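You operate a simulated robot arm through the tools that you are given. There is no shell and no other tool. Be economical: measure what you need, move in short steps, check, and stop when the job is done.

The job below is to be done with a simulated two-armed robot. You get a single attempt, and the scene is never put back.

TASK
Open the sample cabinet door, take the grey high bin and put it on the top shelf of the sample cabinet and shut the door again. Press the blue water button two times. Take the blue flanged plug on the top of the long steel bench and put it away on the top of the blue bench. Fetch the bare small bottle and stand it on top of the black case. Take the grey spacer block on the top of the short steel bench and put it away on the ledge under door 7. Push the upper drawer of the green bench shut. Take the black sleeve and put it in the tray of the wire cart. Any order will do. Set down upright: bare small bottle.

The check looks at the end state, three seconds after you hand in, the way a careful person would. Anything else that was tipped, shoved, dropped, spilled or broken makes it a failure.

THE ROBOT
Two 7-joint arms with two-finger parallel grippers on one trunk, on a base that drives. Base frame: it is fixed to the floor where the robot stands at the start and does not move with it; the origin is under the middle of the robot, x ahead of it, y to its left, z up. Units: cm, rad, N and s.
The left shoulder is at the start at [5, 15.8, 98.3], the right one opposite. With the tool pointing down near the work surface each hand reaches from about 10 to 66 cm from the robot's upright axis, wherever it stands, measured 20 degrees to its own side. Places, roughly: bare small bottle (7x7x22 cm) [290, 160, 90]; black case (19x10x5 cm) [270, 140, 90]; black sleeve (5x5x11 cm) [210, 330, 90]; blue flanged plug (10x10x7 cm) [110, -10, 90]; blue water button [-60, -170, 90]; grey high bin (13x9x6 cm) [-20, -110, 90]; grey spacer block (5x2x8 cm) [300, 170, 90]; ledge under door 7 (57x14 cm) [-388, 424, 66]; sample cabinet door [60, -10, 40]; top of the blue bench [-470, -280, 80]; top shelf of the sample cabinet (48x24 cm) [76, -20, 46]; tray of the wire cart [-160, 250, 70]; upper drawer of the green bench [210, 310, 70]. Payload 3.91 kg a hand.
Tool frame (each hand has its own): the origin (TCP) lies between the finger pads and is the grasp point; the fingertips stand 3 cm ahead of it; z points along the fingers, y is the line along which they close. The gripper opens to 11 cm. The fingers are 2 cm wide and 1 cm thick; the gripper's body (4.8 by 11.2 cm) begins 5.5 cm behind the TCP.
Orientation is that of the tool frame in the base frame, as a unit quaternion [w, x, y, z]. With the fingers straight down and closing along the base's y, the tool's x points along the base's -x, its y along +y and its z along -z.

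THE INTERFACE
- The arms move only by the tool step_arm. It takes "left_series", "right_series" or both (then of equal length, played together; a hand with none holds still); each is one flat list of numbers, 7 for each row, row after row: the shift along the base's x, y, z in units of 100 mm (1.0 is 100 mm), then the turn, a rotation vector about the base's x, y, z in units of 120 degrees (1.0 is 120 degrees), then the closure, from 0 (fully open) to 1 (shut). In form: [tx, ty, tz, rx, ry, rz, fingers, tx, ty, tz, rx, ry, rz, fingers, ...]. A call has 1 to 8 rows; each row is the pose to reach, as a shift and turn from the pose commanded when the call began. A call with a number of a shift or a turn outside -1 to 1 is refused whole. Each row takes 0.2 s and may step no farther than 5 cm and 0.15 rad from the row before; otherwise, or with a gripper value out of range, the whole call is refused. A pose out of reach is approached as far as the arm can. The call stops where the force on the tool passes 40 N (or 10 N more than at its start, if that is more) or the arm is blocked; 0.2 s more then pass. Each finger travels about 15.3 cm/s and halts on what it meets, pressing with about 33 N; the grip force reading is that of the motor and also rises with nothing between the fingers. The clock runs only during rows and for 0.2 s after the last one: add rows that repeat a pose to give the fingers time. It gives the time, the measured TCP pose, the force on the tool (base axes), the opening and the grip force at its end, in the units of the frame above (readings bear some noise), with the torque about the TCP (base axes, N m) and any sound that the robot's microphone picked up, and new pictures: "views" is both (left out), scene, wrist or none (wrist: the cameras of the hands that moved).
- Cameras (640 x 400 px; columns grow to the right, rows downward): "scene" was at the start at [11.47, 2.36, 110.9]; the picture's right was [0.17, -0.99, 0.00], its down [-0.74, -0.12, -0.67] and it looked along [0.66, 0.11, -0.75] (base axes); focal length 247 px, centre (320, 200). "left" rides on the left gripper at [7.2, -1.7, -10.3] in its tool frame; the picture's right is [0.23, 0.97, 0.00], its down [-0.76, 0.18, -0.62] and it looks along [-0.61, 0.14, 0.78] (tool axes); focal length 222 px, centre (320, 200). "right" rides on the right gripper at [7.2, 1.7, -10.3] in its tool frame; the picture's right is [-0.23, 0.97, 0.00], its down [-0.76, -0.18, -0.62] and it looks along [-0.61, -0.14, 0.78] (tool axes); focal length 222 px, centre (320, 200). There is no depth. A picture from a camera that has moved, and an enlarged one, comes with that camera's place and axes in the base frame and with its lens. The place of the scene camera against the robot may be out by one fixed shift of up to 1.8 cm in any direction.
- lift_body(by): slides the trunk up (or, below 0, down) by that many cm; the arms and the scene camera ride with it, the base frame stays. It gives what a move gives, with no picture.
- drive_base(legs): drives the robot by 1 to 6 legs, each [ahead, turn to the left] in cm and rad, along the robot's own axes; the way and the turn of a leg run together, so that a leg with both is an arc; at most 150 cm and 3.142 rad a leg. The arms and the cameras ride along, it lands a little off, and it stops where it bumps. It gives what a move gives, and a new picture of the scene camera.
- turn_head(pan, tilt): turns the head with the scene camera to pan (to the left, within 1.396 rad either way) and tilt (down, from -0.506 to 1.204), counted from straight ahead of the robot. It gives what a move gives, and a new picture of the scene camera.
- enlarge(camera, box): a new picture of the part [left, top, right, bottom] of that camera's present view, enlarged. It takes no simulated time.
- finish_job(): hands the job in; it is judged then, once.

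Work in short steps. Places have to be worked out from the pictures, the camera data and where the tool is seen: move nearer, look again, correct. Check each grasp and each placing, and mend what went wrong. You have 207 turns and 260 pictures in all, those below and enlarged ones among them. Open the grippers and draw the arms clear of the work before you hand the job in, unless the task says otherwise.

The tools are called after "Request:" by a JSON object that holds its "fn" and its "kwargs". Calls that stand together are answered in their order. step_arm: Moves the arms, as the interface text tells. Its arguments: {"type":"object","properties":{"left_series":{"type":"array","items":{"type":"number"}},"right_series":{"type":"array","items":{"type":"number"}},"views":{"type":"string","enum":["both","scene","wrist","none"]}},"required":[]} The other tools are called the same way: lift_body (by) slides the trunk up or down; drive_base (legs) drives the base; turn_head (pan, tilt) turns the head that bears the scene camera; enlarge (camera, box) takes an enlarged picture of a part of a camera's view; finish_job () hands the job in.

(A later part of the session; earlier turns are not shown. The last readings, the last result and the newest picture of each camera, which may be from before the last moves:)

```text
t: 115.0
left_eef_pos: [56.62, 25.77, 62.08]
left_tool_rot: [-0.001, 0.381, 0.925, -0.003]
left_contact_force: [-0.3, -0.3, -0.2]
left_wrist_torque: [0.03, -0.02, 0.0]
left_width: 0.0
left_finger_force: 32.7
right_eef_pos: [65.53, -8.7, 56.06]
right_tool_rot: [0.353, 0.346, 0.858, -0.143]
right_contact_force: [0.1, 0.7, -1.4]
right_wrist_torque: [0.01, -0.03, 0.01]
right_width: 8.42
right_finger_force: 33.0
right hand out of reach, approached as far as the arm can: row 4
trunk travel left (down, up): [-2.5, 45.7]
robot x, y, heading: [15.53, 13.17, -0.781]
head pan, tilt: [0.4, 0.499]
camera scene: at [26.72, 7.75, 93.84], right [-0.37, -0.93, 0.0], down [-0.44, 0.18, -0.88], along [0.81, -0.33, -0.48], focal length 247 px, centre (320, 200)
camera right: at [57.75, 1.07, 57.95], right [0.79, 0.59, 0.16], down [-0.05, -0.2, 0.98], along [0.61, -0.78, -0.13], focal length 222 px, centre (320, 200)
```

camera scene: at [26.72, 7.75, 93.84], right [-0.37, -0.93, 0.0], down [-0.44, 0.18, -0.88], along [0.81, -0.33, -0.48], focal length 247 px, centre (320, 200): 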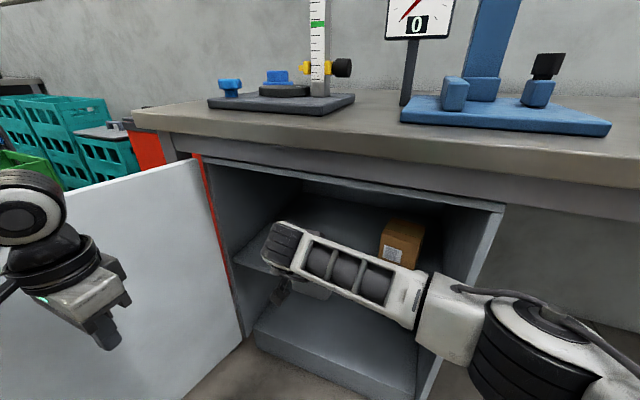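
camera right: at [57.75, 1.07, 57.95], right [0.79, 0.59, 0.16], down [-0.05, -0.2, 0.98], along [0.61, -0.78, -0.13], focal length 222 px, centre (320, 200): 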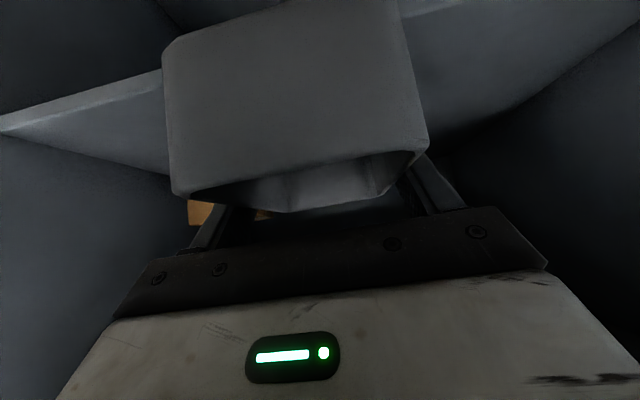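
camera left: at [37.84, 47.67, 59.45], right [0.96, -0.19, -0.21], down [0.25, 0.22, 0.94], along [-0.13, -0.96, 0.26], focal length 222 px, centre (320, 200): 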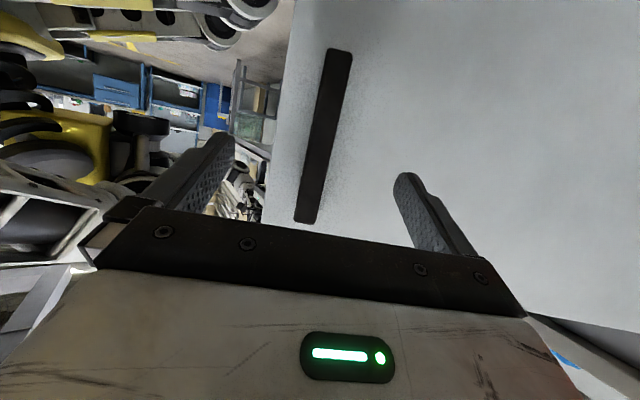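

At reach limit with TCP f=52.5. Drive 9 cm ahead to carry the bin in.

Request:
{"fn": "drive_base", "kwargs": {"legs": [[9, 0]]}}

Request:
{"fn": "enlarge", "kwargs": {"camera": "right", "box": [0, 0, 640, 400]}}

```text
t: 116.1
left_eef_pos: [62.86, 19.51, 62.11]
left_tool_rot: [-0.001, 0.38, 0.925, -0.002]
left_contact_force: [0.5, 0.3, 0.0]
left_wrist_torque: [0.0, 0.02, 0.03]
left_width: 0.0
left_finger_force: 33.6
right_eef_pos: [71.75, -14.83, 55.94]
right_tool_rot: [0.354, 0.346, 0.857, -0.143]
right_contact_force: [0.6, 0.6, -0.6]
right_wrist_torque: [0.0, 0.01, 0.01]
right_width: 8.45
right_finger_force: 33.5
trunk travel left (down, up): [-2.5, 45.7]
robot x, y, heading: [21.8, 6.65, -0.783]
head pan, tilt: [0.4, 0.499]
camera scene: at [32.99, 1.56, 93.84], right [-0.37, -0.93, 0.0], down [-0.44, 0.18, -0.88], along [0.82, -0.33, -0.48], focal length 247 px, centre (320, 200)
```

scene: 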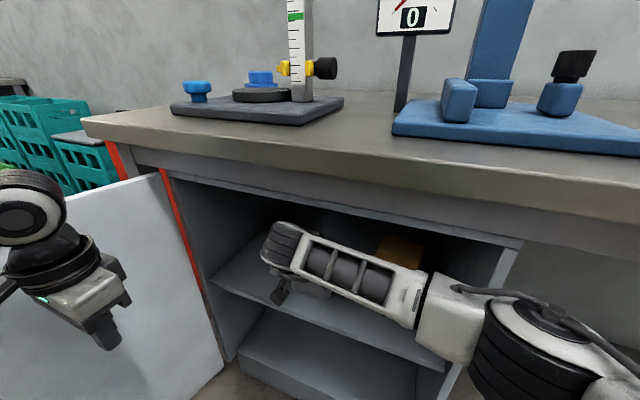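

```text
1.00 times, centred on (320, 200) of right (not enlarged: the box is as wide or as high as the picture)
camera zoom: at [64.0, -5.05, 57.97], right [0.79, 0.59, 0.16], down [-0.05, -0.2, 0.98], along [0.61, -0.78, -0.13], focal length 222 px, centre (320, 200)
```

zoom: 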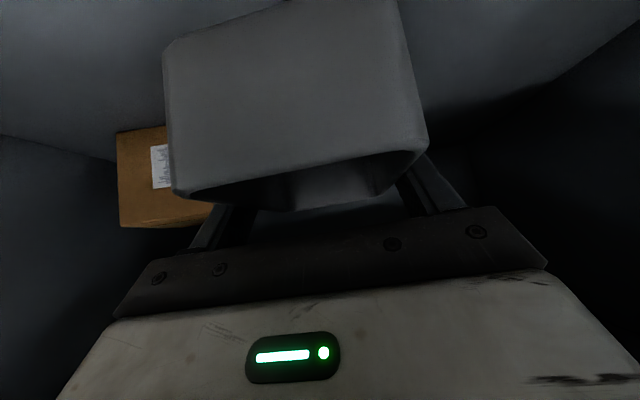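

Bin is inside (f 55–68). Lower it gently to the shelf.

Request:
{"fn": "step_arm", "kwargs": {"right_series": [0, 0, -0.2, 0, 0, 0, 0.8, 0, 0, -0.36, 0, 0, 0, 0.8, 0, 0, -0.42, 0, 0, 0, 0.8, 0, 0, -0.48, 0, 0, 0, 0.8], "views": "none"}}

```text
t: 117.1
left_eef_pos: [62.85, 19.51, 62.14]
left_tool_rot: [-0.002, 0.38, 0.925, -0.002]
left_contact_force: [0.3, 0.0, 0.0]
left_wrist_torque: [0.02, -0.02, 0.0]
left_width: 0.01
left_finger_force: 33.1
right_eef_pos: [71.56, -15.19, 51.7]
right_tool_rot: [0.354, 0.347, 0.856, -0.144]
right_contact_force: [0.3, -0.1, -1.1]
right_wrist_torque: [0.03, -0.02, -0.01]
right_width: 8.48
right_finger_force: 33.1
right hand out of reach, approached as far as the arm can: row 1, 2, 3, 4
trunk travel left (down, up): [-2.5, 45.7]
robot x, y, heading: [21.8, 6.82, -0.782]
head pan, tilt: [0.4, 0.499]
```

Arm at its limit; use the trunk for the last bit.

Request:
{"fn": "lift_body", "kwargs": {"by": -0.6}}

Request:
{"fn": "enlarge", "kwargs": {"camera": "right", "box": [0, 0, 640, 400]}}

```text
t: 117.7
left_eef_pos: [62.84, 19.53, 61.51]
left_tool_rot: [-0.002, 0.38, 0.925, -0.003]
left_contact_force: [-0.5, 0.1, -0.2]
left_wrist_torque: [0.02, -0.03, -0.01]
left_width: 0.01
left_finger_force: 33.4
right_eef_pos: [71.4, -15.2, 51.19]
right_tool_rot: [0.354, 0.346, 0.857, -0.143]
right_contact_force: [-0.2, -0.8, -1.8]
right_wrist_torque: [-0.02, 0.03, 0.02]
right_width: 8.47
right_finger_force: 33.5
trunk travel left (down, up): [-1.9, 46.3]
robot x, y, heading: [21.89, 6.71, -0.778]
head pan, tilt: [0.4, 0.499]
```

```text
1.00 times, centred on (320, 200) of right (not enlarged: the box is as wide or as high as the picture)
camera zoom: at [63.76, -5.36, 53.18], right [0.79, 0.59, 0.16], down [-0.05, -0.2, 0.98], along [0.61, -0.78, -0.13], focal length 222 px, centre (320, 200)
```

zoom: 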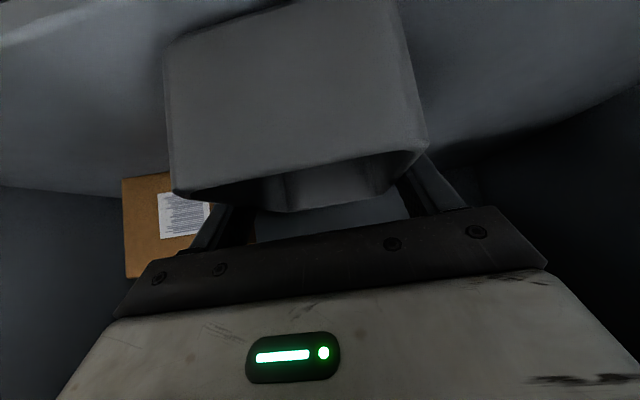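

Not yet in contact; lower further in half-centimetre steps.

Request:
{"fn": "lift_body", "kwargs": {"by": -0.5}}

Request:
{"fn": "lift_body", "kwargs": {"by": -0.4}}

```text
t: 118.2
left_eef_pos: [62.88, 19.58, 61.01]
left_tool_rot: [-0.001, 0.38, 0.925, -0.002]
left_contact_force: [-0.9, 0.5, -0.1]
left_wrist_torque: [0.0, -0.01, 0.03]
left_width: 0.0
left_finger_force: 32.9
right_eef_pos: [71.44, -15.27, 50.78]
right_tool_rot: [0.353, 0.346, 0.858, -0.142]
right_contact_force: [0.9, 0.2, -2.1]
right_wrist_torque: [0.0, 0.0, 0.01]
right_width: 8.46
right_finger_force: 33.0
trunk travel left (down, up): [-1.4, 46.8]
robot x, y, heading: [22.11, 6.87, -0.78]
head pan, tilt: [0.4, 0.499]
```

```text
t: 118.8
left_eef_pos: [62.88, 19.5, 60.71]
left_tool_rot: [0.0, 0.381, 0.925, -0.001]
left_contact_force: [1.1, -0.3, -0.4]
left_wrist_torque: [-0.02, 0.0, 0.06]
left_width: 0.0
left_finger_force: 32.9
right_eef_pos: [71.48, -15.18, 50.77]
right_tool_rot: [0.356, 0.346, 0.856, -0.143]
right_contact_force: [-4.7, -0.2, 19.1]
right_wrist_torque: [0.1, 0.61, -0.04]
right_width: 8.46
right_finger_force: 33.9
trunk travel left (down, up): [-1.0, 47.2]
robot x, y, heading: [22.06, 6.92, -0.781]
head pan, tilt: [0.4, 0.499]
```

Contact at 19 N: the bin is on the shelf. Ease, open, and withdraw.

Request:
{"fn": "step_arm", "kwargs": {"right_series": [0, 0, 0.03, 0, 0, 0, 0.7, 0, 0, 0.03, 0, 0, 0, 0, 0, 0, 0.03, 0, 0, 0, 0, -0.12, 0.12, 0.15, 0, 0, 0, 0, -0.35, 0.35, 0.3, 0, 0, 0, 0, -0.6, 0.6, 0.35, 0, 0, 0, 0, -0.9, 0.9, 0.4, 0, 0, 0, 0], "views": "both"}}

```text
t: 120.4
left_eef_pos: [62.79, 19.5, 60.63]
left_tool_rot: [0.0, 0.38, 0.925, -0.002]
left_contact_force: [-0.4, -0.4, 0.9]
left_wrist_torque: [0.0, 0.01, 0.02]
left_width: 0.0
left_finger_force: 33.5
right_eef_pos: [62.35, -5.81, 54.25]
right_tool_rot: [0.355, 0.346, 0.857, -0.144]
right_contact_force: [-0.6, -0.7, -0.8]
right_wrist_torque: [0.02, -0.02, -0.02]
right_width: 10.98
right_finger_force: 0.0
trunk travel left (down, up): [-1.0, 47.2]
robot x, y, heading: [21.78, 6.62, -0.786]
head pan, tilt: [0.4, 0.499]
camera scene: at [32.98, 1.55, 92.34], right [-0.37, -0.93, 0.0], down [-0.44, 0.18, -0.88], along [0.81, -0.33, -0.48], focal length 247 px, centre (320, 200)
camera right: at [54.68, 3.97, 56.27], right [0.79, 0.59, 0.16], down [-0.05, -0.2, 0.98], along [0.61, -0.79, -0.13], focal length 222 px, centre (320, 200)
```

scene: 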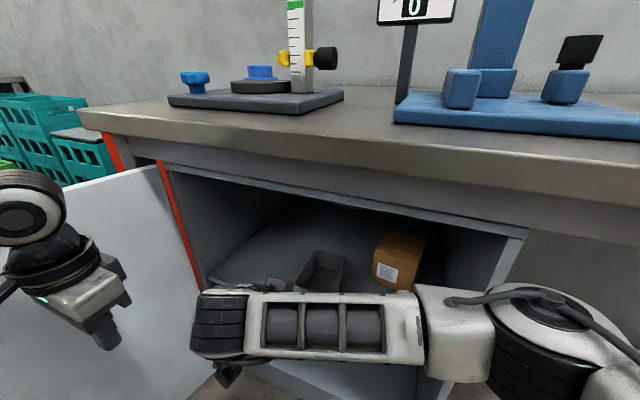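
right: 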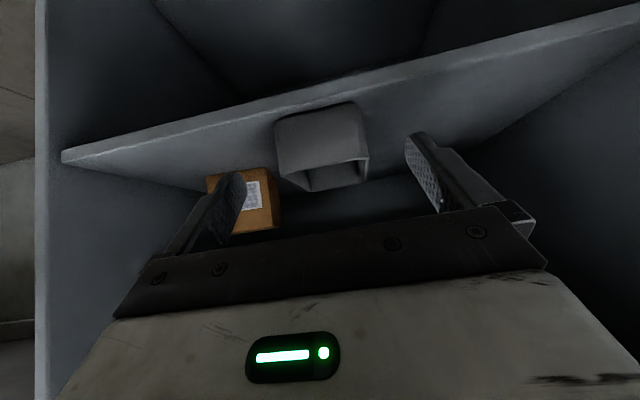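

Bin stands on the shelf next to the box. Back straight out 26 cm, then raise the trunk.

Request:
{"fn": "drive_base", "kwargs": {"legs": [[-26, 0]]}}

Request:
{"fn": "lift_body", "kwargs": {"by": 30}}

Request:
{"fn": "turn_head", "kwargs": {"pan": 0.7, "tilt": 0.9}}

```text
t: 122.2
left_eef_pos: [44.43, 38.0, 60.64]
left_tool_rot: [-0.001, 0.38, 0.925, -0.002]
left_contact_force: [-0.3, 0.6, 0.3]
left_wrist_torque: [-0.01, 0.02, -0.01]
left_width: 0.0
left_finger_force: 33.1
right_eef_pos: [44.04, 12.5, 54.32]
right_tool_rot: [0.354, 0.345, 0.857, -0.143]
right_contact_force: [0.2, -0.2, 1.2]
right_wrist_torque: [0.04, 0.02, -0.01]
right_width: 10.99
right_finger_force: 0.1
trunk travel left (down, up): [-1.0, 47.2]
robot x, y, heading: [3.89, 24.74, -0.773]
head pan, tilt: [0.4, 0.499]
camera scene: at [14.54, 19.82, 92.34], right [-0.37, -0.93, 0.0], down [-0.44, 0.18, -0.88], along [0.82, -0.33, -0.48], focal length 247 px, centre (320, 200)
```

scene: 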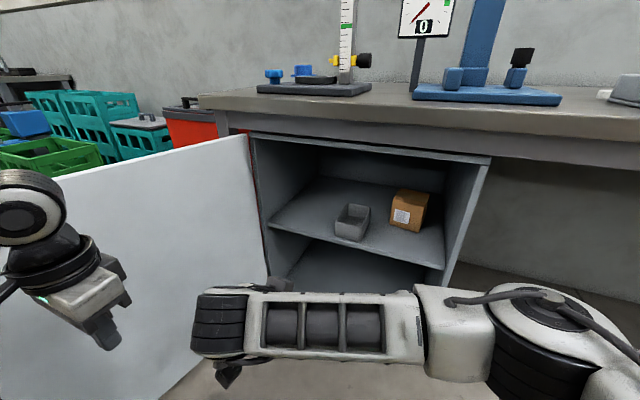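

```text
t: 125.2
left_eef_pos: [44.43, 37.79, 90.65]
left_tool_rot: [-0.001, 0.379, 0.925, -0.003]
left_contact_force: [1.0, 0.3, -0.2]
left_wrist_torque: [0.01, 0.0, -0.01]
left_width: 0.03
left_finger_force: 33.5
right_eef_pos: [44.02, 12.49, 84.14]
right_tool_rot: [0.354, 0.346, 0.857, -0.143]
right_contact_force: [-0.4, -0.4, 0.0]
right_wrist_torque: [-0.02, -0.01, 0.0]
right_width: 10.99
right_finger_force: 0.0
trunk travel left (down, up): [-31.0, 17.2]
robot x, y, heading: [3.95, 24.8, -0.773]
head pan, tilt: [0.4, 0.499]
```

```text
t: 126.1
left_eef_pos: [44.53, 37.84, 90.62]
left_tool_rot: [-0.001, 0.379, 0.925, -0.003]
left_contact_force: [0.3, 0.8, 0.6]
left_wrist_torque: [0.0, -0.02, -0.01]
left_width: 0.01
left_finger_force: 32.9
right_eef_pos: [44.03, 12.53, 84.27]
right_tool_rot: [0.354, 0.346, 0.857, -0.143]
right_contact_force: [0.6, 0.1, -0.2]
right_wrist_torque: [-0.01, -0.01, 0.01]
right_width: 10.96
right_finger_force: 0.0
trunk travel left (down, up): [-31.0, 17.2]
robot x, y, heading: [3.22, 24.88, -0.773]
head pan, tilt: [0.7, 0.901]
camera scene: at [13.61, 22.59, 118.96], right [-0.08, -1.0, 0.0], down [-0.78, 0.06, -0.62], along [0.62, -0.05, -0.78], focal length 247 px, centre (320, 200)
```

scene: 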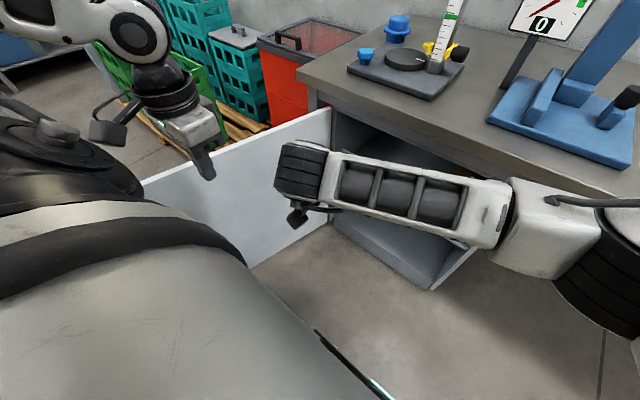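

The door stands ~100° open, so I need my left hand on its outer side. Reposition the base back-left.

Request:
{"fn": "drive_base", "kwargs": {"legs": [[0, -0.95], [-43, 0], [0, 0.94]]}}

Request:
{"fn": "turn_head", "kwargs": {"pan": 0.3, "tilt": 0.7}}

```text
t: 133.5
left_eef_pos: [50.18, 80.81, 90.57]
left_tool_rot: [-0.001, 0.379, 0.925, -0.002]
left_contact_force: [0.4, -0.2, 0.4]
left_wrist_torque: [-0.01, 0.01, 0.02]
left_width: 0.01
left_finger_force: 32.8
right_eef_pos: [49.82, 55.35, 84.3]
right_tool_rot: [0.353, 0.346, 0.857, -0.143]
right_contact_force: [-0.7, -0.4, 0.2]
right_wrist_torque: [0.01, 0.0, 0.02]
right_width: 10.99
right_finger_force: 0.0
trunk travel left (down, up): [-31.0, 17.2]
robot x, y, heading: [9.29, 67.78, -0.779]
head pan, tilt: [0.7, 0.901]
camera scene: at [19.32, 65.51, 118.95], right [-0.08, -1.0, 0.0], down [-0.78, 0.06, -0.62], along [0.62, -0.05, -0.78], focal length 247 px, centre (320, 200)
```

scene: 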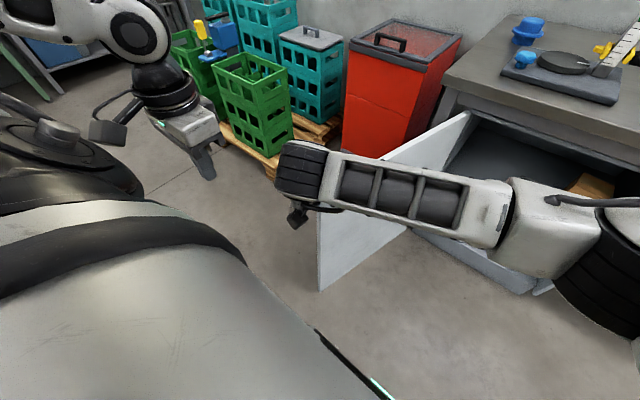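

```text
t: 134.3
left_eef_pos: [50.23, 80.78, 90.57]
left_tool_rot: [-0.002, 0.379, 0.925, -0.003]
left_contact_force: [-1.0, -0.2, -0.4]
left_wrist_torque: [-0.01, 0.0, -0.01]
left_width: 0.0
left_finger_force: 32.7
right_eef_pos: [49.69, 55.39, 84.26]
right_tool_rot: [0.353, 0.346, 0.857, -0.143]
right_contact_force: [0.6, -0.2, -0.2]
right_wrist_torque: [0.01, -0.02, 0.0]
right_width: 11.03
right_finger_force: 0.1
trunk travel left (down, up): [-31.0, 17.2]
robot x, y, heading: [8.92, 67.69, -0.777]
head pan, tilt: [0.3, 0.7]
camera scene: at [19.33, 62.19, 120.56], right [-0.46, -0.89, 0.0], down [-0.57, 0.3, -0.76], along [0.68, -0.35, -0.64], focal length 247 px, centre (320, 200)
```

scene: 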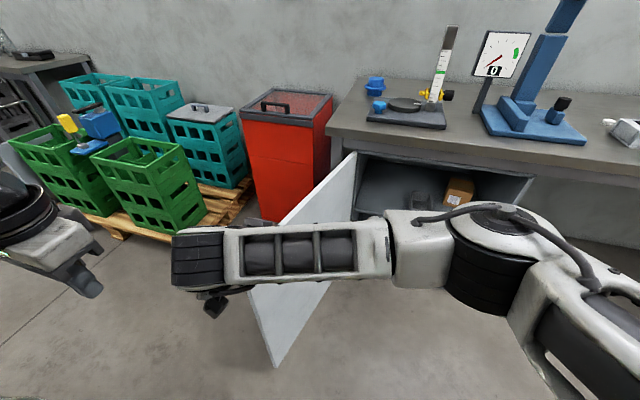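

Left hand is already on the outer side. Move it forward beside the door, and swing the right hand away to the right, before lowering.

Request:
{"fn": "step_arm", "kwargs": {"left_series": [0.24, -0.24, 0, 0, 0, 0, 1, 0.48, -0.48, 0, 0, 0, 0, 1, 0.72, -0.72, 0, 0, 0, 0, 1, 0.96, -0.96, 0, 0, 0, 0, 1], "right_series": [-0.25, -0.25, 0, 0, 0, 0, 0, -0.5, -0.5, 0, 0, 0, 0, 0, -0.75, -0.75, 0, 0, 0, 0, 0, -1.0, -1.0, 0, 0, 0, 0, 0], "views": "none"}}

Request:
{"fn": "step_arm", "kwargs": {"left_series": [0.24, -0.22, 0, 0, 0, 0, 1, 0.48, -0.45, 0, 0, 0, 0, 1, 0.72, -0.67, 0, 0, 0, 0, 1, 0.96, -0.9, 0, 0, 0, 0, 1], "right_series": [-0.25, -0.25, 0, 0, 0, 0, 0, -0.5, -0.5, 0, 0, 0, 0, 0, -0.75, -0.75, 0, 0, 0, 0, 0, -1.0, -1.0, 0, 0, 0, 0, 0], "views": "scene"}}

```text
t: 135.3
left_eef_pos: [60.09, 71.18, 90.54]
left_tool_rot: [0.0, 0.378, 0.926, -0.001]
left_contact_force: [-0.5, -0.4, -0.3]
left_wrist_torque: [-0.01, 0.01, 0.03]
left_width: 0.02
left_finger_force: 33.2
right_eef_pos: [39.6, 45.22, 84.34]
right_tool_rot: [0.353, 0.346, 0.858, -0.142]
right_contact_force: [-0.6, 0.1, -0.6]
right_wrist_torque: [-0.01, -0.03, 0.0]
right_width: 11.01
right_finger_force: 0.1
trunk travel left (down, up): [-31.0, 17.2]
robot x, y, heading: [8.93, 68.06, -0.778]
head pan, tilt: [0.3, 0.7]
```

```text
t: 136.3
left_eef_pos: [69.36, 62.0, 90.68]
left_tool_rot: [0.0, 0.38, 0.925, -0.001]
left_contact_force: [0.1, -0.8, -0.4]
left_wrist_torque: [0.0, 0.01, -0.01]
left_width: 0.0
left_finger_force: 33.2
right_eef_pos: [29.83, 35.18, 84.31]
right_tool_rot: [0.354, 0.345, 0.857, -0.142]
right_contact_force: [1.0, 0.0, -0.5]
right_wrist_torque: [0.04, 0.0, 0.02]
right_width: 11.01
right_finger_force: 0.0
trunk travel left (down, up): [-31.0, 17.2]
robot x, y, heading: [8.92, 68.01, -0.779]
head pan, tilt: [0.3, 0.7]
camera scene: at [19.31, 62.15, 120.57], right [-0.46, -0.89, 0.0], down [-0.57, 0.3, -0.76], along [0.68, -0.35, -0.64], focal length 247 px, centre (320, 200)
```

scene: 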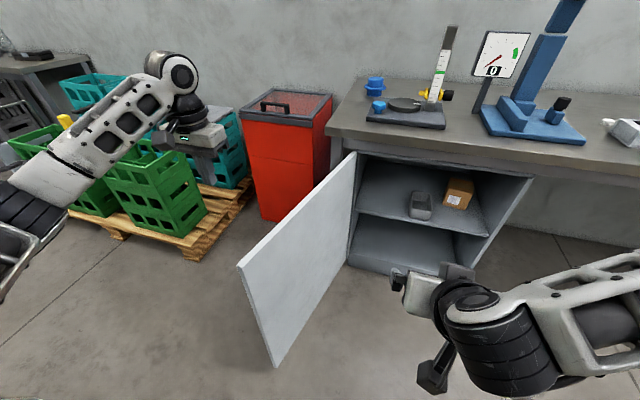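

Clear. Lower 25 cm and sweep the door closed with the left hand.

Request:
{"fn": "lift_body", "kwargs": {"by": -25}}

Request:
{"fn": "step_arm", "kwargs": {"left_series": [-0.22, -0.24, 0, 0, 0, 0, 1, -0.45, -0.48, 0, 0, 0, 0, 1, -0.68, -0.72, 0, 0, 0, 0, 1, -0.9, -0.96, 0, 0, 0, 0, 1], "views": "none"}}

Request:
{"fn": "step_arm", "kwargs": {"left_series": [-0.22, -0.24, 0, 0, 0, 0, 1, -0.45, -0.48, 0, 0, 0, 0, 1, -0.68, -0.72, 0, 0, 0, 0, 1, -0.9, -0.96, 0, 0, 0, 0, 1], "views": "scene"}}

```text
t: 138.9
left_eef_pos: [69.39, 62.08, 65.62]
left_tool_rot: [-0.001, 0.38, 0.925, -0.002]
left_contact_force: [-0.1, -0.3, -0.3]
left_wrist_torque: [-0.01, -0.01, -0.04]
left_width: 0.0
left_finger_force: 33.1
right_eef_pos: [29.93, 35.19, 59.26]
right_tool_rot: [0.353, 0.345, 0.858, -0.142]
right_contact_force: [-0.6, 0.3, -0.3]
right_wrist_torque: [-0.02, -0.03, 0.01]
right_width: 11.0
right_finger_force: 0.0
trunk travel left (down, up): [-6.0, 42.2]
robot x, y, heading: [9.26, 67.73, -0.783]
head pan, tilt: [0.3, 0.7]
```

```text
t: 139.9
left_eef_pos: [60.47, 52.35, 65.56]
left_tool_rot: [-0.001, 0.38, 0.925, -0.003]
left_contact_force: [-0.1, 0.2, 0.3]
left_wrist_torque: [0.04, -0.01, -0.01]
left_width: 0.01
left_finger_force: 32.7
right_eef_pos: [29.93, 35.34, 59.43]
right_tool_rot: [0.353, 0.346, 0.858, -0.143]
right_contact_force: [0.5, -0.2, -0.1]
right_wrist_torque: [-0.05, 0.0, 0.0]
right_width: 11.02
right_finger_force: 0.1
trunk travel left (down, up): [-6.0, 42.2]
robot x, y, heading: [9.38, 67.6, -0.78]
head pan, tilt: [0.3, 0.7]
```

```text
t: 140.9
left_eef_pos: [51.15, 42.83, 65.56]
left_tool_rot: [-0.001, 0.379, 0.925, -0.003]
left_contact_force: [-0.6, -0.4, 0.5]
left_wrist_torque: [-0.01, 0.03, 0.0]
left_width: 0.0
left_finger_force: 33.1
right_eef_pos: [29.81, 35.2, 59.38]
right_tool_rot: [0.353, 0.346, 0.857, -0.144]
right_contact_force: [-0.7, 0.6, -0.6]
right_wrist_torque: [0.0, 0.0, 0.04]
right_width: 10.99
right_finger_force: 0.0
trunk travel left (down, up): [-6.0, 42.2]
robot x, y, heading: [9.33, 67.69, -0.776]
head pan, tilt: [0.3, 0.7]
camera scene: at [19.33, 62.19, 95.57], right [-0.46, -0.89, 0.0], down [-0.57, 0.3, -0.76], along [0.68, -0.35, -0.64], focal length 247 px, centre (320, 200)
```

scene: 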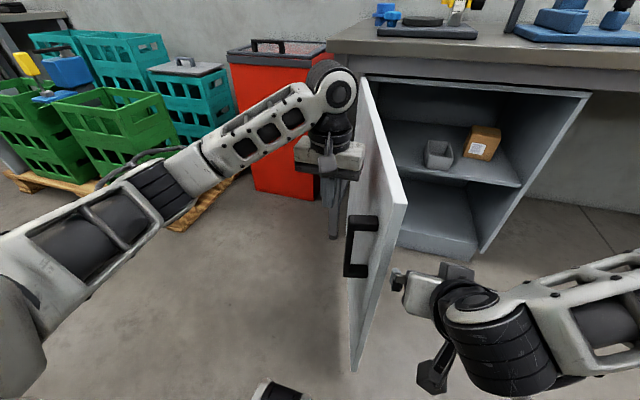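

Door is swinging shut. Pull the right hand clear and keep sweeping.

Request:
{"fn": "step_arm", "kwargs": {"left_series": [0, 0, 0, 0, 0, 0, 1, 0, 0, 0, 0, 0, 0, 1, -0.2, -0.24, 0, 0, 0, 0, 1, -0.4, -0.48, 0, 0, 0, 0, 1, -0.6, -0.72, 0, 0, 0, 0, 1, -0.75, -0.96, 0, 0, 0, 0, 1], "right_series": [-0.25, -0.25, 0, 0, 0, 0, 0, -0.5, -0.5, 0, 0, 0, 0, 0, -0.75, -0.75, 0, 0, 0, 0, 0, -1.0, -1.0, 0, 0, 0, 0, 0, -1.0, -1.0, 0, 0, 0, 0, 0, -1.0, -1.0, 0, 0, 0, 0, 0], "views": "none"}}

Request:
{"fn": "step_arm", "kwargs": {"left_series": [-0.05, -0.25, 0, 0, 0, 0, 1, -0.1, -0.5, 0, 0, 0, 0, 1, -0.15, -0.75, 0, 0, 0, 0, 1, -0.2, -1.0, 0, 0, 0, 0, 1], "views": "scene"}}

```text
t: 142.3
left_eef_pos: [43.92, 33.47, 65.7]
left_tool_rot: [-0.001, 0.38, 0.925, -0.002]
left_contact_force: [-0.7, 0.3, 1.0]
left_wrist_torque: [-0.01, -0.01, 0.03]
left_width: 0.0
left_finger_force: 32.8
right_eef_pos: [20.35, 24.74, 58.7]
right_tool_rot: [0.353, 0.346, 0.858, -0.143]
right_contact_force: [0.9, -0.5, 0.3]
right_wrist_torque: [-0.01, 0.0, 0.01]
right_width: 10.97
right_finger_force: 0.1
right hand out of reach, approached as far as the arm can: row 3, 4, 5, 6
trunk travel left (down, up): [-6.0, 42.2]
robot x, y, heading: [8.96, 67.99, -0.78]
head pan, tilt: [0.3, 0.7]
```

```text
t: 143.3
left_eef_pos: [41.97, 23.47, 65.82]
left_tool_rot: [-0.001, 0.38, 0.925, -0.004]
left_contact_force: [-0.4, -0.1, -0.8]
left_wrist_torque: [0.03, 0.01, 0.0]
left_width: 0.0
left_finger_force: 32.4
right_eef_pos: [20.29, 24.81, 58.82]
right_tool_rot: [0.353, 0.345, 0.858, -0.143]
right_contact_force: [0.7, 0.5, 0.1]
right_wrist_torque: [0.01, 0.02, -0.03]
right_width: 11.01
right_finger_force: 0.0
trunk travel left (down, up): [-6.0, 42.2]
robot x, y, heading: [9.36, 67.99, -0.78]
head pan, tilt: [0.3, 0.7]
camera scene: at [19.35, 62.19, 95.56], right [-0.46, -0.89, 0.0], down [-0.57, 0.3, -0.76], along [0.68, -0.35, -0.64], focal length 247 px, centre (320, 200)
```

scene: 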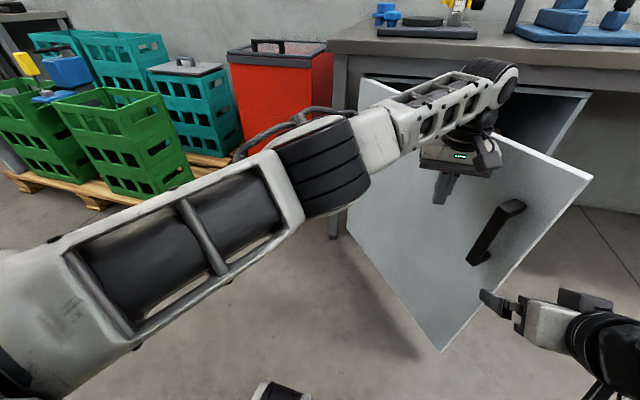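

Door ~35° open now. Withdraw the left hand and use the forward-pitched right hand as a pusher while driving ahead.

Request:
{"fn": "step_arm", "kwargs": {"left_series": [0, 0.25, 0, 0, 0, 0, 1, 0, 0.5, 0, 0, 0, 0, 1, 0, 0.75, 0, 0, 0, 0, 1, 0, 1.0, 0, 0, 0, 0, 1], "right_series": [0, 0, 0, 0, 0, 0, 0.5, 0, 0, 0, 0, 0, 0, 1, 0, 0, 0, 0, 0, 0, 1, 0, 0, 0, 0, 0, 0, 1], "views": "none"}}

Request:
{"fn": "step_arm", "kwargs": {"left_series": [0, 0.25, 0, 0, 0, 0, 1, 0, 0.5, 0, 0, 0, 0, 1, 0, 0.75, 0, 0, 0, 0, 1, 0, 1.0, 0, 0, 0, 0, 1], "views": "none"}}

Request:
{"fn": "drive_base", "kwargs": {"legs": [[25, 0]]}}

```text
t: 144.3
left_eef_pos: [41.93, 33.52, 65.64]
left_tool_rot: [-0.001, 0.38, 0.925, -0.002]
left_contact_force: [-0.1, 0.4, 0.4]
left_wrist_torque: [0.01, 0.0, -0.03]
left_width: 0.0
left_finger_force: 33.1
right_eef_pos: [20.28, 24.73, 58.93]
right_tool_rot: [0.354, 0.346, 0.857, -0.143]
right_contact_force: [0.8, -0.4, 0.1]
right_wrist_torque: [0.02, 0.04, -0.01]
right_width: 0.0
right_finger_force: 32.8
trunk travel left (down, up): [-6.0, 42.2]
robot x, y, heading: [9.37, 68.13, -0.778]
head pan, tilt: [0.3, 0.7]
```

```text
t: 145.3
left_eef_pos: [41.74, 43.45, 65.61]
left_tool_rot: [-0.001, 0.38, 0.925, -0.003]
left_contact_force: [0.7, -0.2, 0.4]
left_wrist_torque: [0.0, 0.0, 0.01]
left_width: 0.0
left_finger_force: 33.2
right_eef_pos: [20.32, 24.71, 58.98]
right_tool_rot: [0.354, 0.346, 0.857, -0.143]
right_contact_force: [0.1, 0.5, 0.3]
right_wrist_torque: [0.02, -0.01, -0.01]
right_width: 0.0
right_finger_force: 32.8
trunk travel left (down, up): [-6.0, 42.2]
robot x, y, heading: [9.15, 68.12, -0.779]
head pan, tilt: [0.3, 0.7]
```

```text
t: 146.6
left_eef_pos: [50.07, 35.54, 65.49]
left_tool_rot: [0.0, 0.378, 0.926, -0.003]
left_contact_force: [-0.4, 0.6, 0.6]
left_wrist_torque: [0.04, -0.02, 0.01]
left_width: 0.0
left_finger_force: 32.8
right_eef_pos: [28.21, 16.3, 58.75]
right_tool_rot: [0.349, 0.351, 0.856, -0.15]
right_contact_force: [-9.9, 0.5, 9.0]
right_wrist_torque: [-0.09, -0.08, -0.13]
right_width: 0.0
right_finger_force: 33.1
trunk travel left (down, up): [-6.0, 42.2]
robot x, y, heading: [17.2, 59.88, -0.779]
head pan, tilt: [0.3, 0.7]
stopped in leg 1: the force on the tool passed its limit at 103 N (the readings are from after the stop); the commanded pose is now the measured one
camera scene: at [27.53, 54.04, 95.55], right [-0.46, -0.89, 0.0], down [-0.57, 0.3, -0.77], along [0.68, -0.35, -0.64], focal length 247 px, centre (320, 200)
```

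scene: 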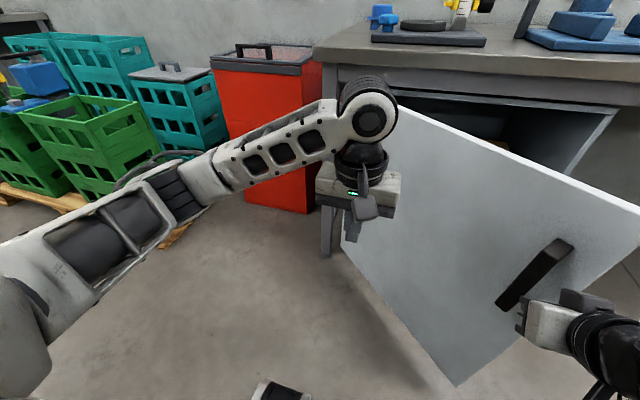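

The fist met the handle. Back off and shift left onto the plain panel, then push with the arm.

Request:
{"fn": "step_arm", "kwargs": {"right_series": [-0.2, 0.2, 0, 0, 0, 0, 1, 0.0, 0.45, 0, 0, 0, 0, 1, 0.25, 0.7, 0, 0, 0, 0, 1, 0.45, 0.9, 0, 0, 0, 0, 1], "views": "none"}}

Request:
{"fn": "step_arm", "kwargs": {"right_series": [0.2, -0.2, 0, 0, 0, 0, 1, 0.4, -0.4, 0, 0, 0, 0, 1, 0.6, -0.6, 0, 0, 0, 0, 1, 0.8, -0.8, 0, 0, 0, 0, 1, 1.0, -1.0, 0, 0, 0, 0, 1], "views": "none"}}

Request:
{"fn": "step_arm", "kwargs": {"right_series": [0.2, -0.2, 0, 0, 0, 0, 1, 0.4, -0.4, 0, 0, 0, 0, 1, 0.6, -0.6, 0, 0, 0, 0, 1, 0.8, -0.8, 0, 0, 0, 0, 1, 1.0, -1.0, 0, 0, 0, 0, 1], "views": "scene"}}

```text
t: 147.6
left_eef_pos: [50.08, 35.38, 65.59]
left_tool_rot: [-0.002, 0.378, 0.926, -0.001]
left_contact_force: [0.3, 0.8, 0.6]
left_wrist_torque: [-0.02, 0.01, -0.02]
left_width: 0.0
left_finger_force: 33.2
right_eef_pos: [33.6, 25.33, 58.52]
right_tool_rot: [0.348, 0.351, 0.856, -0.15]
right_contact_force: [-0.2, -0.6, -0.4]
right_wrist_torque: [-0.04, 0.0, 0.02]
right_width: 0.01
right_finger_force: 33.1
right hand out of reach, approached as far as the arm can: row 1, 2, 3, 4
trunk travel left (down, up): [-6.0, 42.2]
robot x, y, heading: [17.52, 59.43, -0.777]
head pan, tilt: [0.3, 0.7]
```

```text
t: 148.8
left_eef_pos: [50.07, 35.37, 65.6]
left_tool_rot: [-0.001, 0.379, 0.926, -0.002]
left_contact_force: [0.9, 0.3, 0.3]
left_wrist_torque: [0.03, 0.0, 0.0]
left_width: 0.0
left_finger_force: 33.0
right_eef_pos: [43.51, 15.14, 58.47]
right_tool_rot: [0.347, 0.351, 0.857, -0.149]
right_contact_force: [1.2, 0.7, 0.3]
right_wrist_torque: [0.0, 0.02, 0.01]
right_width: 0.0
right_finger_force: 32.7
trunk travel left (down, up): [-6.0, 42.2]
robot x, y, heading: [17.4, 59.67, -0.78]
head pan, tilt: [0.3, 0.7]
```

```text
t: 150.0
left_eef_pos: [50.14, 35.45, 65.59]
left_tool_rot: [-0.002, 0.379, 0.926, -0.002]
left_contact_force: [0.0, -0.3, 0.5]
left_wrist_torque: [-0.02, -0.01, -0.02]
left_width: 0.0
left_finger_force: 32.9
right_eef_pos: [53.54, 5.06, 58.42]
right_tool_rot: [0.348, 0.35, 0.857, -0.149]
right_contact_force: [0.9, -0.5, 0.4]
right_wrist_torque: [-0.02, 0.04, 0.01]
right_width: 0.0
right_finger_force: 32.8
trunk travel left (down, up): [-6.0, 42.2]
robot x, y, heading: [17.34, 59.67, -0.779]
head pan, tilt: [0.3, 0.7]
camera scene: at [27.6, 54.0, 95.56], right [-0.46, -0.89, 0.0], down [-0.57, 0.3, -0.77], along [0.68, -0.35, -0.64], focal length 247 px, centre (320, 200)
```

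scene: 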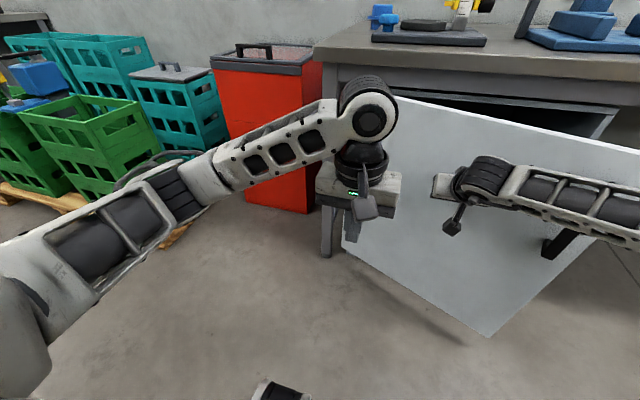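

Door is moving. Continue by driving ahead in small amounts.

Request:
{"fn": "drive_base", "kwargs": {"legs": [[9, 0]]}}

Request:
{"fn": "turn_head", "kwargs": {"pan": 0.1, "tilt": 0.6}}

```text
t: 151.1
left_eef_pos: [56.33, 29.25, 65.54]
left_tool_rot: [-0.001, 0.379, 0.925, -0.002]
left_contact_force: [-0.4, 0.8, 0.3]
left_wrist_torque: [0.01, -0.01, -0.02]
left_width: 0.0
left_finger_force: 32.5
right_eef_pos: [59.72, -1.23, 58.55]
right_tool_rot: [0.348, 0.351, 0.857, -0.149]
right_contact_force: [-0.1, 0.3, 0.0]
right_wrist_torque: [0.01, -0.04, -0.02]
right_width: 0.01
right_finger_force: 33.1
trunk travel left (down, up): [-6.0, 42.2]
robot x, y, heading: [23.55, 53.61, -0.78]
head pan, tilt: [0.3, 0.7]
camera scene: at [33.9, 47.76, 95.57], right [-0.46, -0.89, 0.0], down [-0.57, 0.3, -0.77], along [0.68, -0.35, -0.64], focal length 247 px, centre (320, 200)
```

scene: 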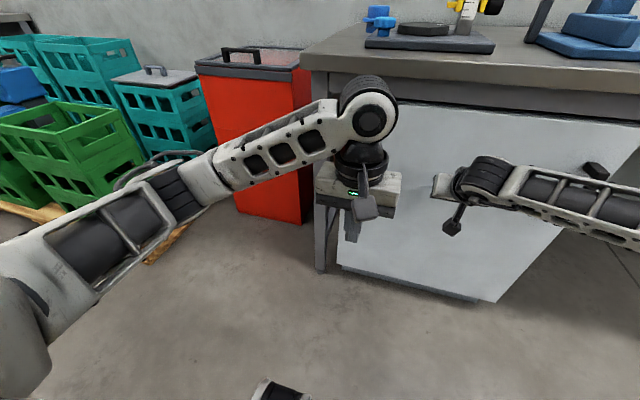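

```text
t: 151.8
left_eef_pos: [56.28, 29.23, 65.55]
left_tool_rot: [-0.002, 0.379, 0.926, -0.001]
left_contact_force: [0.8, -0.6, -0.6]
left_wrist_torque: [0.0, 0.02, 0.02]
left_width: 0.03
left_finger_force: 32.9
right_eef_pos: [59.79, -1.21, 58.48]
right_tool_rot: [0.348, 0.351, 0.856, -0.15]
right_contact_force: [-0.2, -0.4, 0.0]
right_wrist_torque: [-0.01, 0.02, 0.02]
right_width: 0.0
right_finger_force: 32.4
trunk travel left (down, up): [-6.0, 42.2]
robot x, y, heading: [23.8, 53.54, -0.782]
head pan, tilt: [0.099, 0.6]
camera scene: at [33.24, 46.12, 96.43], right [-0.63, -0.78, 0.0], down [-0.44, 0.36, -0.82], along [0.64, -0.52, -0.57], focal length 247 px, centre (320, 200)
```

scene: 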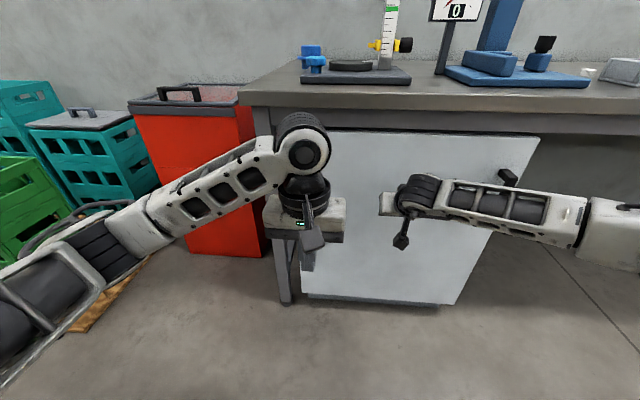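

Nearly shut. Push a few centimetres more with the arm.

Request:
{"fn": "step_arm", "kwargs": {"right_series": [0.12, -0.12, 0, 0, 0, 0, 1, 0.24, -0.24, 0, 0, 0, 0, 1, 0.36, -0.36, 0, 0, 0, 0, 1, 0.48, -0.48, 0, 0, 0, 0, 1], "views": "scene"}}

```text
t: 152.7
left_eef_pos: [56.34, 29.2, 65.61]
left_tool_rot: [-0.001, 0.379, 0.925, -0.001]
left_contact_force: [-0.3, 0.9, 0.0]
left_wrist_torque: [0.01, -0.03, 0.0]
left_width: 0.02
left_finger_force: 32.3
right_eef_pos: [63.31, -4.61, 58.19]
right_tool_rot: [0.342, 0.354, 0.858, -0.148]
right_contact_force: [-7.6, 6.5, 3.8]
right_wrist_torque: [0.04, 0.0, 0.02]
right_width: 0.01
right_finger_force: 32.8
trunk travel left (down, up): [-6.0, 42.2]
robot x, y, heading: [23.85, 53.51, -0.785]
head pan, tilt: [0.099, 0.6]
stopped in row 4 (right hand): the force on the tool passed its limit at 58 N (the readings are from after the stop); the commanded pose is now the measured one
camera scene: at [33.16, 46.16, 96.44], right [-0.63, -0.78, 0.0], down [-0.44, 0.36, -0.83], along [0.64, -0.52, -0.56], focal length 247 px, centre (320, 200)
```

scene: 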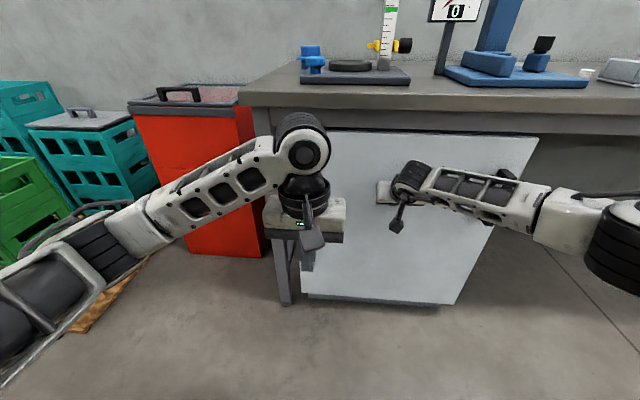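

Stopped at 58 N: the door is shut. Withdraw and verify.

Request:
{"fn": "step_arm", "kwargs": {"right_series": [-0.25, 0.25, 0, 0, 0, 0, 1, -0.5, 0.5, 0, 0, 0, 0, 1, -0.75, 0.75, 0, 0, 0, 0, 1, -1.0, 1.0, 0, 0, 0, 0, 0], "views": "none"}}

Request:
{"fn": "drive_base", "kwargs": {"legs": [[-25, 0]]}}

```text
t: 153.7
left_eef_pos: [56.31, 29.17, 65.64]
left_tool_rot: [-0.002, 0.379, 0.925, -0.001]
left_contact_force: [0.7, -0.3, -0.2]
left_wrist_torque: [-0.05, 0.02, 0.01]
left_width: 0.0
left_finger_force: 33.0
right_eef_pos: [52.99, 5.34, 58.2]
right_tool_rot: [0.342, 0.355, 0.857, -0.149]
right_contact_force: [-0.1, -0.2, 1.2]
right_wrist_torque: [-0.04, -0.02, 0.02]
right_width: 11.0
right_finger_force: 0.1
trunk travel left (down, up): [-6.0, 42.2]
robot x, y, heading: [23.97, 53.73, -0.779]
head pan, tilt: [0.099, 0.6]
```

```text
t: 155.5
left_eef_pos: [38.59, 46.8, 65.62]
left_tool_rot: [-0.001, 0.378, 0.926, -0.001]
left_contact_force: [-0.6, -0.7, -0.8]
left_wrist_torque: [-0.01, 0.02, -0.01]
left_width: 0.0
left_finger_force: 33.3
right_eef_pos: [35.38, 23.0, 58.28]
right_tool_rot: [0.342, 0.354, 0.858, -0.148]
right_contact_force: [0.3, 0.0, 0.4]
right_wrist_torque: [0.0, -0.01, 0.02]
right_width: 11.01
right_finger_force: 0.0
trunk travel left (down, up): [-6.0, 42.2]
robot x, y, heading: [5.96, 70.94, -0.774]
head pan, tilt: [0.099, 0.6]
camera scene: at [15.48, 63.69, 96.43], right [-0.63, -0.78, 0.0], down [-0.44, 0.36, -0.83], along [0.64, -0.52, -0.56], focal length 247 px, centre (320, 200)
```

scene: 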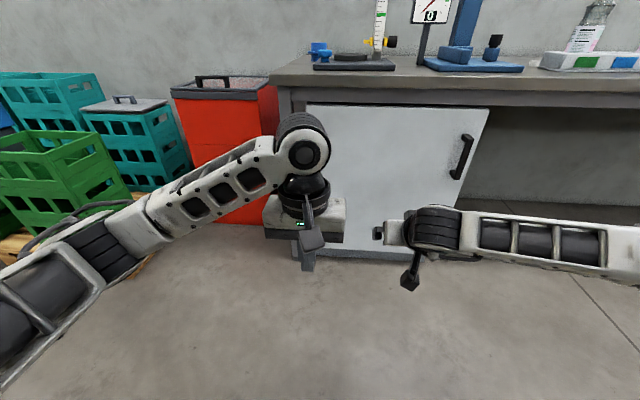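

The door is properly shut. Raise the trunk, bring the right hand back to vertical and tuck.

Request:
{"fn": "lift_body", "kwargs": {"by": 30}}

Request:
{"fn": "step_arm", "kwargs": {"right_series": [0, 0, 0.2, 0.0442, 0.0442, 0, 0, 0, 0, 0.4, 0.0883, 0.0883, 0, 0, 0, 0, 0.6, 0.1325, 0.1325, 0, 0, 0, 0, 0.8, 0.1767, 0.1767, 0, 0, 0, 0, 0.9, 0.2208, 0.2208, 0, 0, 0, 0, 1.0, 0.265, 0.265, 0, 0], "left_series": [0, 0, 0, 0, 0, 0, 0, 0, 0, 0, 0, 0, 0, 0, 0, 0, 0, 0, 0, 0, 0, 0, 0, 0.1, 0, 0, 0, 0, 0, 0, 0.2, 0, 0, 0, 0, 0, 0, 0.3, 0, 0, 0, 0], "views": "none"}}

Request:
{"fn": "turn_head", "kwargs": {"pan": 1.2, "tilt": 0.3}}

```text
t: 158.5
left_eef_pos: [38.64, 46.78, 95.54]
left_tool_rot: [-0.001, 0.378, 0.926, -0.001]
left_contact_force: [-0.1, -0.2, -0.6]
left_wrist_torque: [0.01, 0.03, -0.02]
left_width: 0.0
left_finger_force: 32.5
right_eef_pos: [35.55, 22.94, 88.12]
right_tool_rot: [0.342, 0.354, 0.858, -0.149]
right_contact_force: [-0.1, 0.2, 0.9]
right_wrist_torque: [-0.01, -0.01, -0.01]
right_width: 10.97
right_finger_force: 0.0
trunk travel left (down, up): [-36.0, 12.2]
robot x, y, heading: [5.82, 71.14, -0.78]
head pan, tilt: [0.099, 0.6]
```

```text
t: 159.9
left_eef_pos: [38.68, 46.9, 98.48]
left_tool_rot: [-0.001, 0.378, 0.926, -0.002]
left_contact_force: [0.9, 1.0, 1.0]
left_wrist_torque: [0.01, 0.02, -0.02]
left_width: 11.03
left_finger_force: 0.0
right_eef_pos: [35.44, 22.97, 98.23]
right_tool_rot: [-0.013, 0.379, 0.925, 0.001]
right_contact_force: [-0.6, -0.4, -0.3]
right_wrist_torque: [0.02, -0.03, 0.0]
right_width: 11.0
right_finger_force: 0.0
trunk travel left (down, up): [-36.0, 12.2]
robot x, y, heading: [5.83, 70.97, -0.778]
head pan, tilt: [0.099, 0.6]
```

```text
t: 161.3
left_eef_pos: [38.74, 46.86, 98.66]
left_tool_rot: [-0.002, 0.377, 0.926, -0.002]
left_contact_force: [0.6, -0.6, -0.1]
left_wrist_torque: [-0.01, 0.02, -0.03]
left_width: 11.01
left_finger_force: 0.0
right_eef_pos: [35.34, 22.91, 98.21]
right_tool_rot: [-0.012, 0.38, 0.925, 0.0]
right_contact_force: [0.4, -0.1, 0.5]
right_wrist_torque: [0.01, 0.02, 0.0]
right_width: 10.99
right_finger_force: 0.1
trunk travel left (down, up): [-36.0, 12.2]
robot x, y, heading: [6.12, 70.98, -0.777]
head pan, tilt: [1.201, 0.3]
camera scene: at [17.12, 73.07, 129.17], right [0.41, -0.91, 0.0], down [-0.27, -0.12, -0.96], along [0.87, 0.39, -0.3], focal length 247 px, centre (320, 200)
```

scene: 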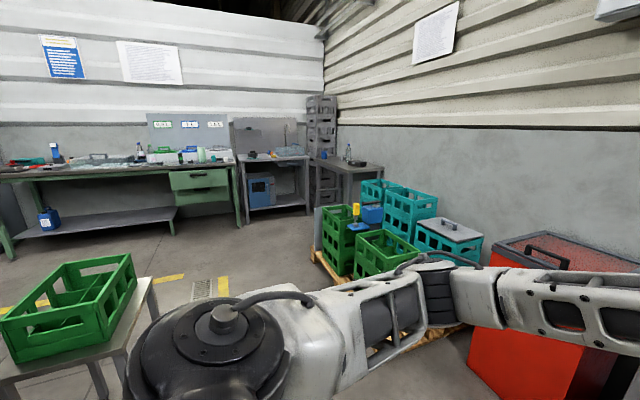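

The short steel bench lies ahead-left behind the crates; its items sit near f≈92, l≈290–332. Tuck the hands and drive round the pallet.

Request:
{"fn": "step_arm", "kwargs": {"left_series": [0.2, 0.25, 0, 0, 0, 0, 0, 0.4, 0.5, 0, 0, 0, 0, 0, 0.6, 0.75, 0, 0, 0, 0, 0, 0.8, 1.0, 0, 0, 0, 0, 0], "right_series": [-0.25, 0.25, 0, 0, 0, 0, 0, -0.5, 0.5, 0, 0, 0, 0, 0, -0.75, 0.75, 0, 0, 0, 0, 0, -1.0, 1.0, 0, 0, 0, 0, 0], "views": "none"}}

Request:
{"fn": "turn_head", "kwargs": {"pan": 0, "tilt": 0.5}}

Request:
{"fn": "drive_base", "kwargs": {"legs": [[0, 1.406], [99, 0], [99, 0]]}}

```text
t: 162.3
left_eef_pos: [46.53, 56.8, 98.6]
left_tool_rot: [-0.001, 0.378, 0.926, -0.002]
left_contact_force: [0.0, -0.1, 0.1]
left_wrist_torque: [0.01, -0.02, 0.02]
left_width: 11.0
left_finger_force: 0.0
right_eef_pos: [25.46, 33.1, 98.17]
right_tool_rot: [-0.012, 0.379, 0.925, -0.001]
right_contact_force: [0.4, -0.6, 0.2]
right_wrist_torque: [0.02, 0.0, -0.03]
right_width: 11.02
right_finger_force: 0.1
trunk travel left (down, up): [-36.0, 12.2]
robot x, y, heading: [5.95, 71.35, -0.78]
head pan, tilt: [1.201, 0.3]
```

```text
t: 163.7
left_eef_pos: [46.66, 56.76, 98.65]
left_tool_rot: [-0.001, 0.378, 0.926, -0.001]
left_contact_force: [0.1, 0.2, 0.1]
left_wrist_torque: [-0.02, 0.0, 0.02]
left_width: 11.0
left_finger_force: 0.1
right_eef_pos: [25.52, 32.97, 97.94]
right_tool_rot: [-0.012, 0.379, 0.925, 0.001]
right_contact_force: [-1.1, -0.9, 0.1]
right_wrist_torque: [0.01, -0.02, 0.0]
right_width: 10.99
right_finger_force: 0.1
trunk travel left (down, up): [-36.0, 12.2]
robot x, y, heading: [5.95, 70.68, -0.777]
head pan, tilt: [0.0, 0.499]
camera scene: at [15.08, 62.86, 127.34], right [-0.7, -0.71, 0.0], down [-0.34, 0.34, -0.88], along [0.63, -0.62, -0.48], focal length 247 px, centre (320, 200)
```

scene: 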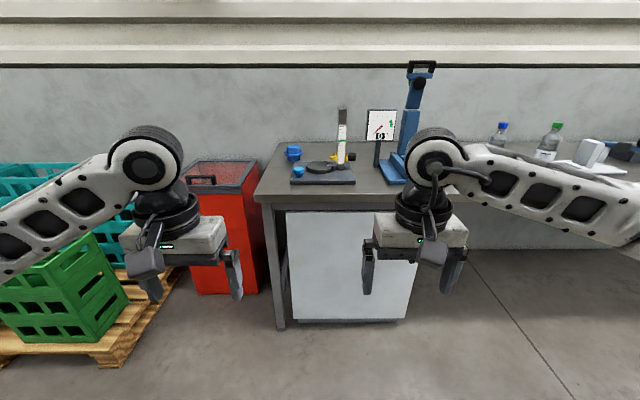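

```text
t: 167.8
left_eef_pos: [27.08, 107.49, 99.02]
left_tool_rot: [0.0, -0.304, 0.953, 0.002]
left_contact_force: [0.0, 0.3, 0.2]
left_wrist_torque: [0.0, -0.01, -0.05]
left_width: 10.97
left_finger_force: 0.2
right_eef_pos: [46.88, 83.41, 98.1]
right_tool_rot: [-0.009, -0.311, 0.95, -0.003]
right_contact_force: [0.0, -0.4, -0.7]
right_wrist_torque: [0.0, 0.02, 0.0]
right_width: 11.0
right_finger_force: 0.0
trunk travel left (down, up): [-36.0, 12.2]
robot x, y, heading: [6.13, 70.84, 0.625]
head pan, tilt: [0.0, 0.499]
stopped in leg 2: the robot was blocked; the commanded pose is now the measured one
camera scene: at [16.86, 78.56, 127.39], right [0.59, -0.81, -0.01], down [-0.39, -0.27, -0.88], along [0.71, 0.52, -0.48], focal length 247 px, centre (320, 200)
```

scene: 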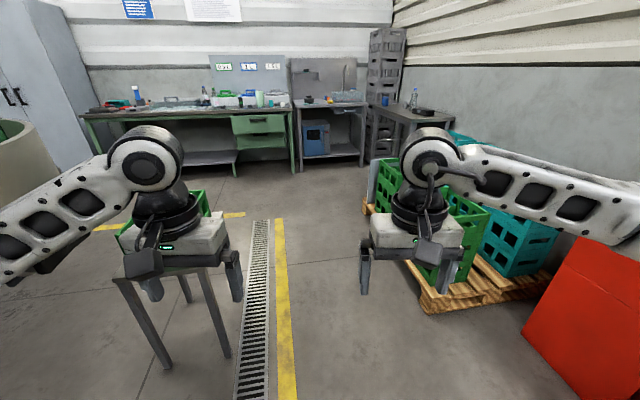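

Blocked right away — likely my left elbow against the round hopper/table on the left. Look that way.

Request:
{"fn": "turn_head", "kwargs": {"pan": 0.9, "tilt": 0.5}}

```text
t: 169.0
left_eef_pos: [26.97, 107.42, 98.91]
left_tool_rot: [-0.001, -0.305, 0.952, 0.001]
left_contact_force: [0.3, 1.0, 0.1]
left_wrist_torque: [0.0, -0.02, -0.03]
left_width: 10.99
left_finger_force: 0.0
right_eef_pos: [46.92, 83.4, 98.02]
right_tool_rot: [-0.009, -0.311, 0.95, -0.002]
right_contact_force: [0.7, 0.2, -0.9]
right_wrist_torque: [0.02, 0.03, 0.0]
right_width: 11.0
right_finger_force: 0.1
trunk travel left (down, up): [-36.0, 12.2]
robot x, y, heading: [6.42, 70.78, 0.634]
head pan, tilt: [0.901, 0.499]
camera scene: at [9.88, 82.31, 127.43], right [1.0, -0.04, 0.0], down [-0.02, -0.47, -0.88], along [0.03, 0.88, -0.47], focal length 247 px, centre (320, 200)
```

scene: 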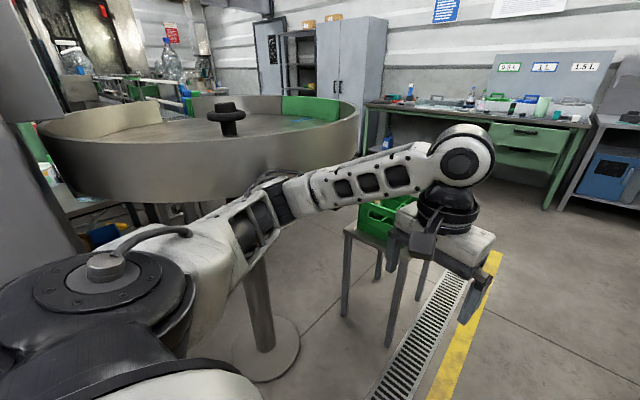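

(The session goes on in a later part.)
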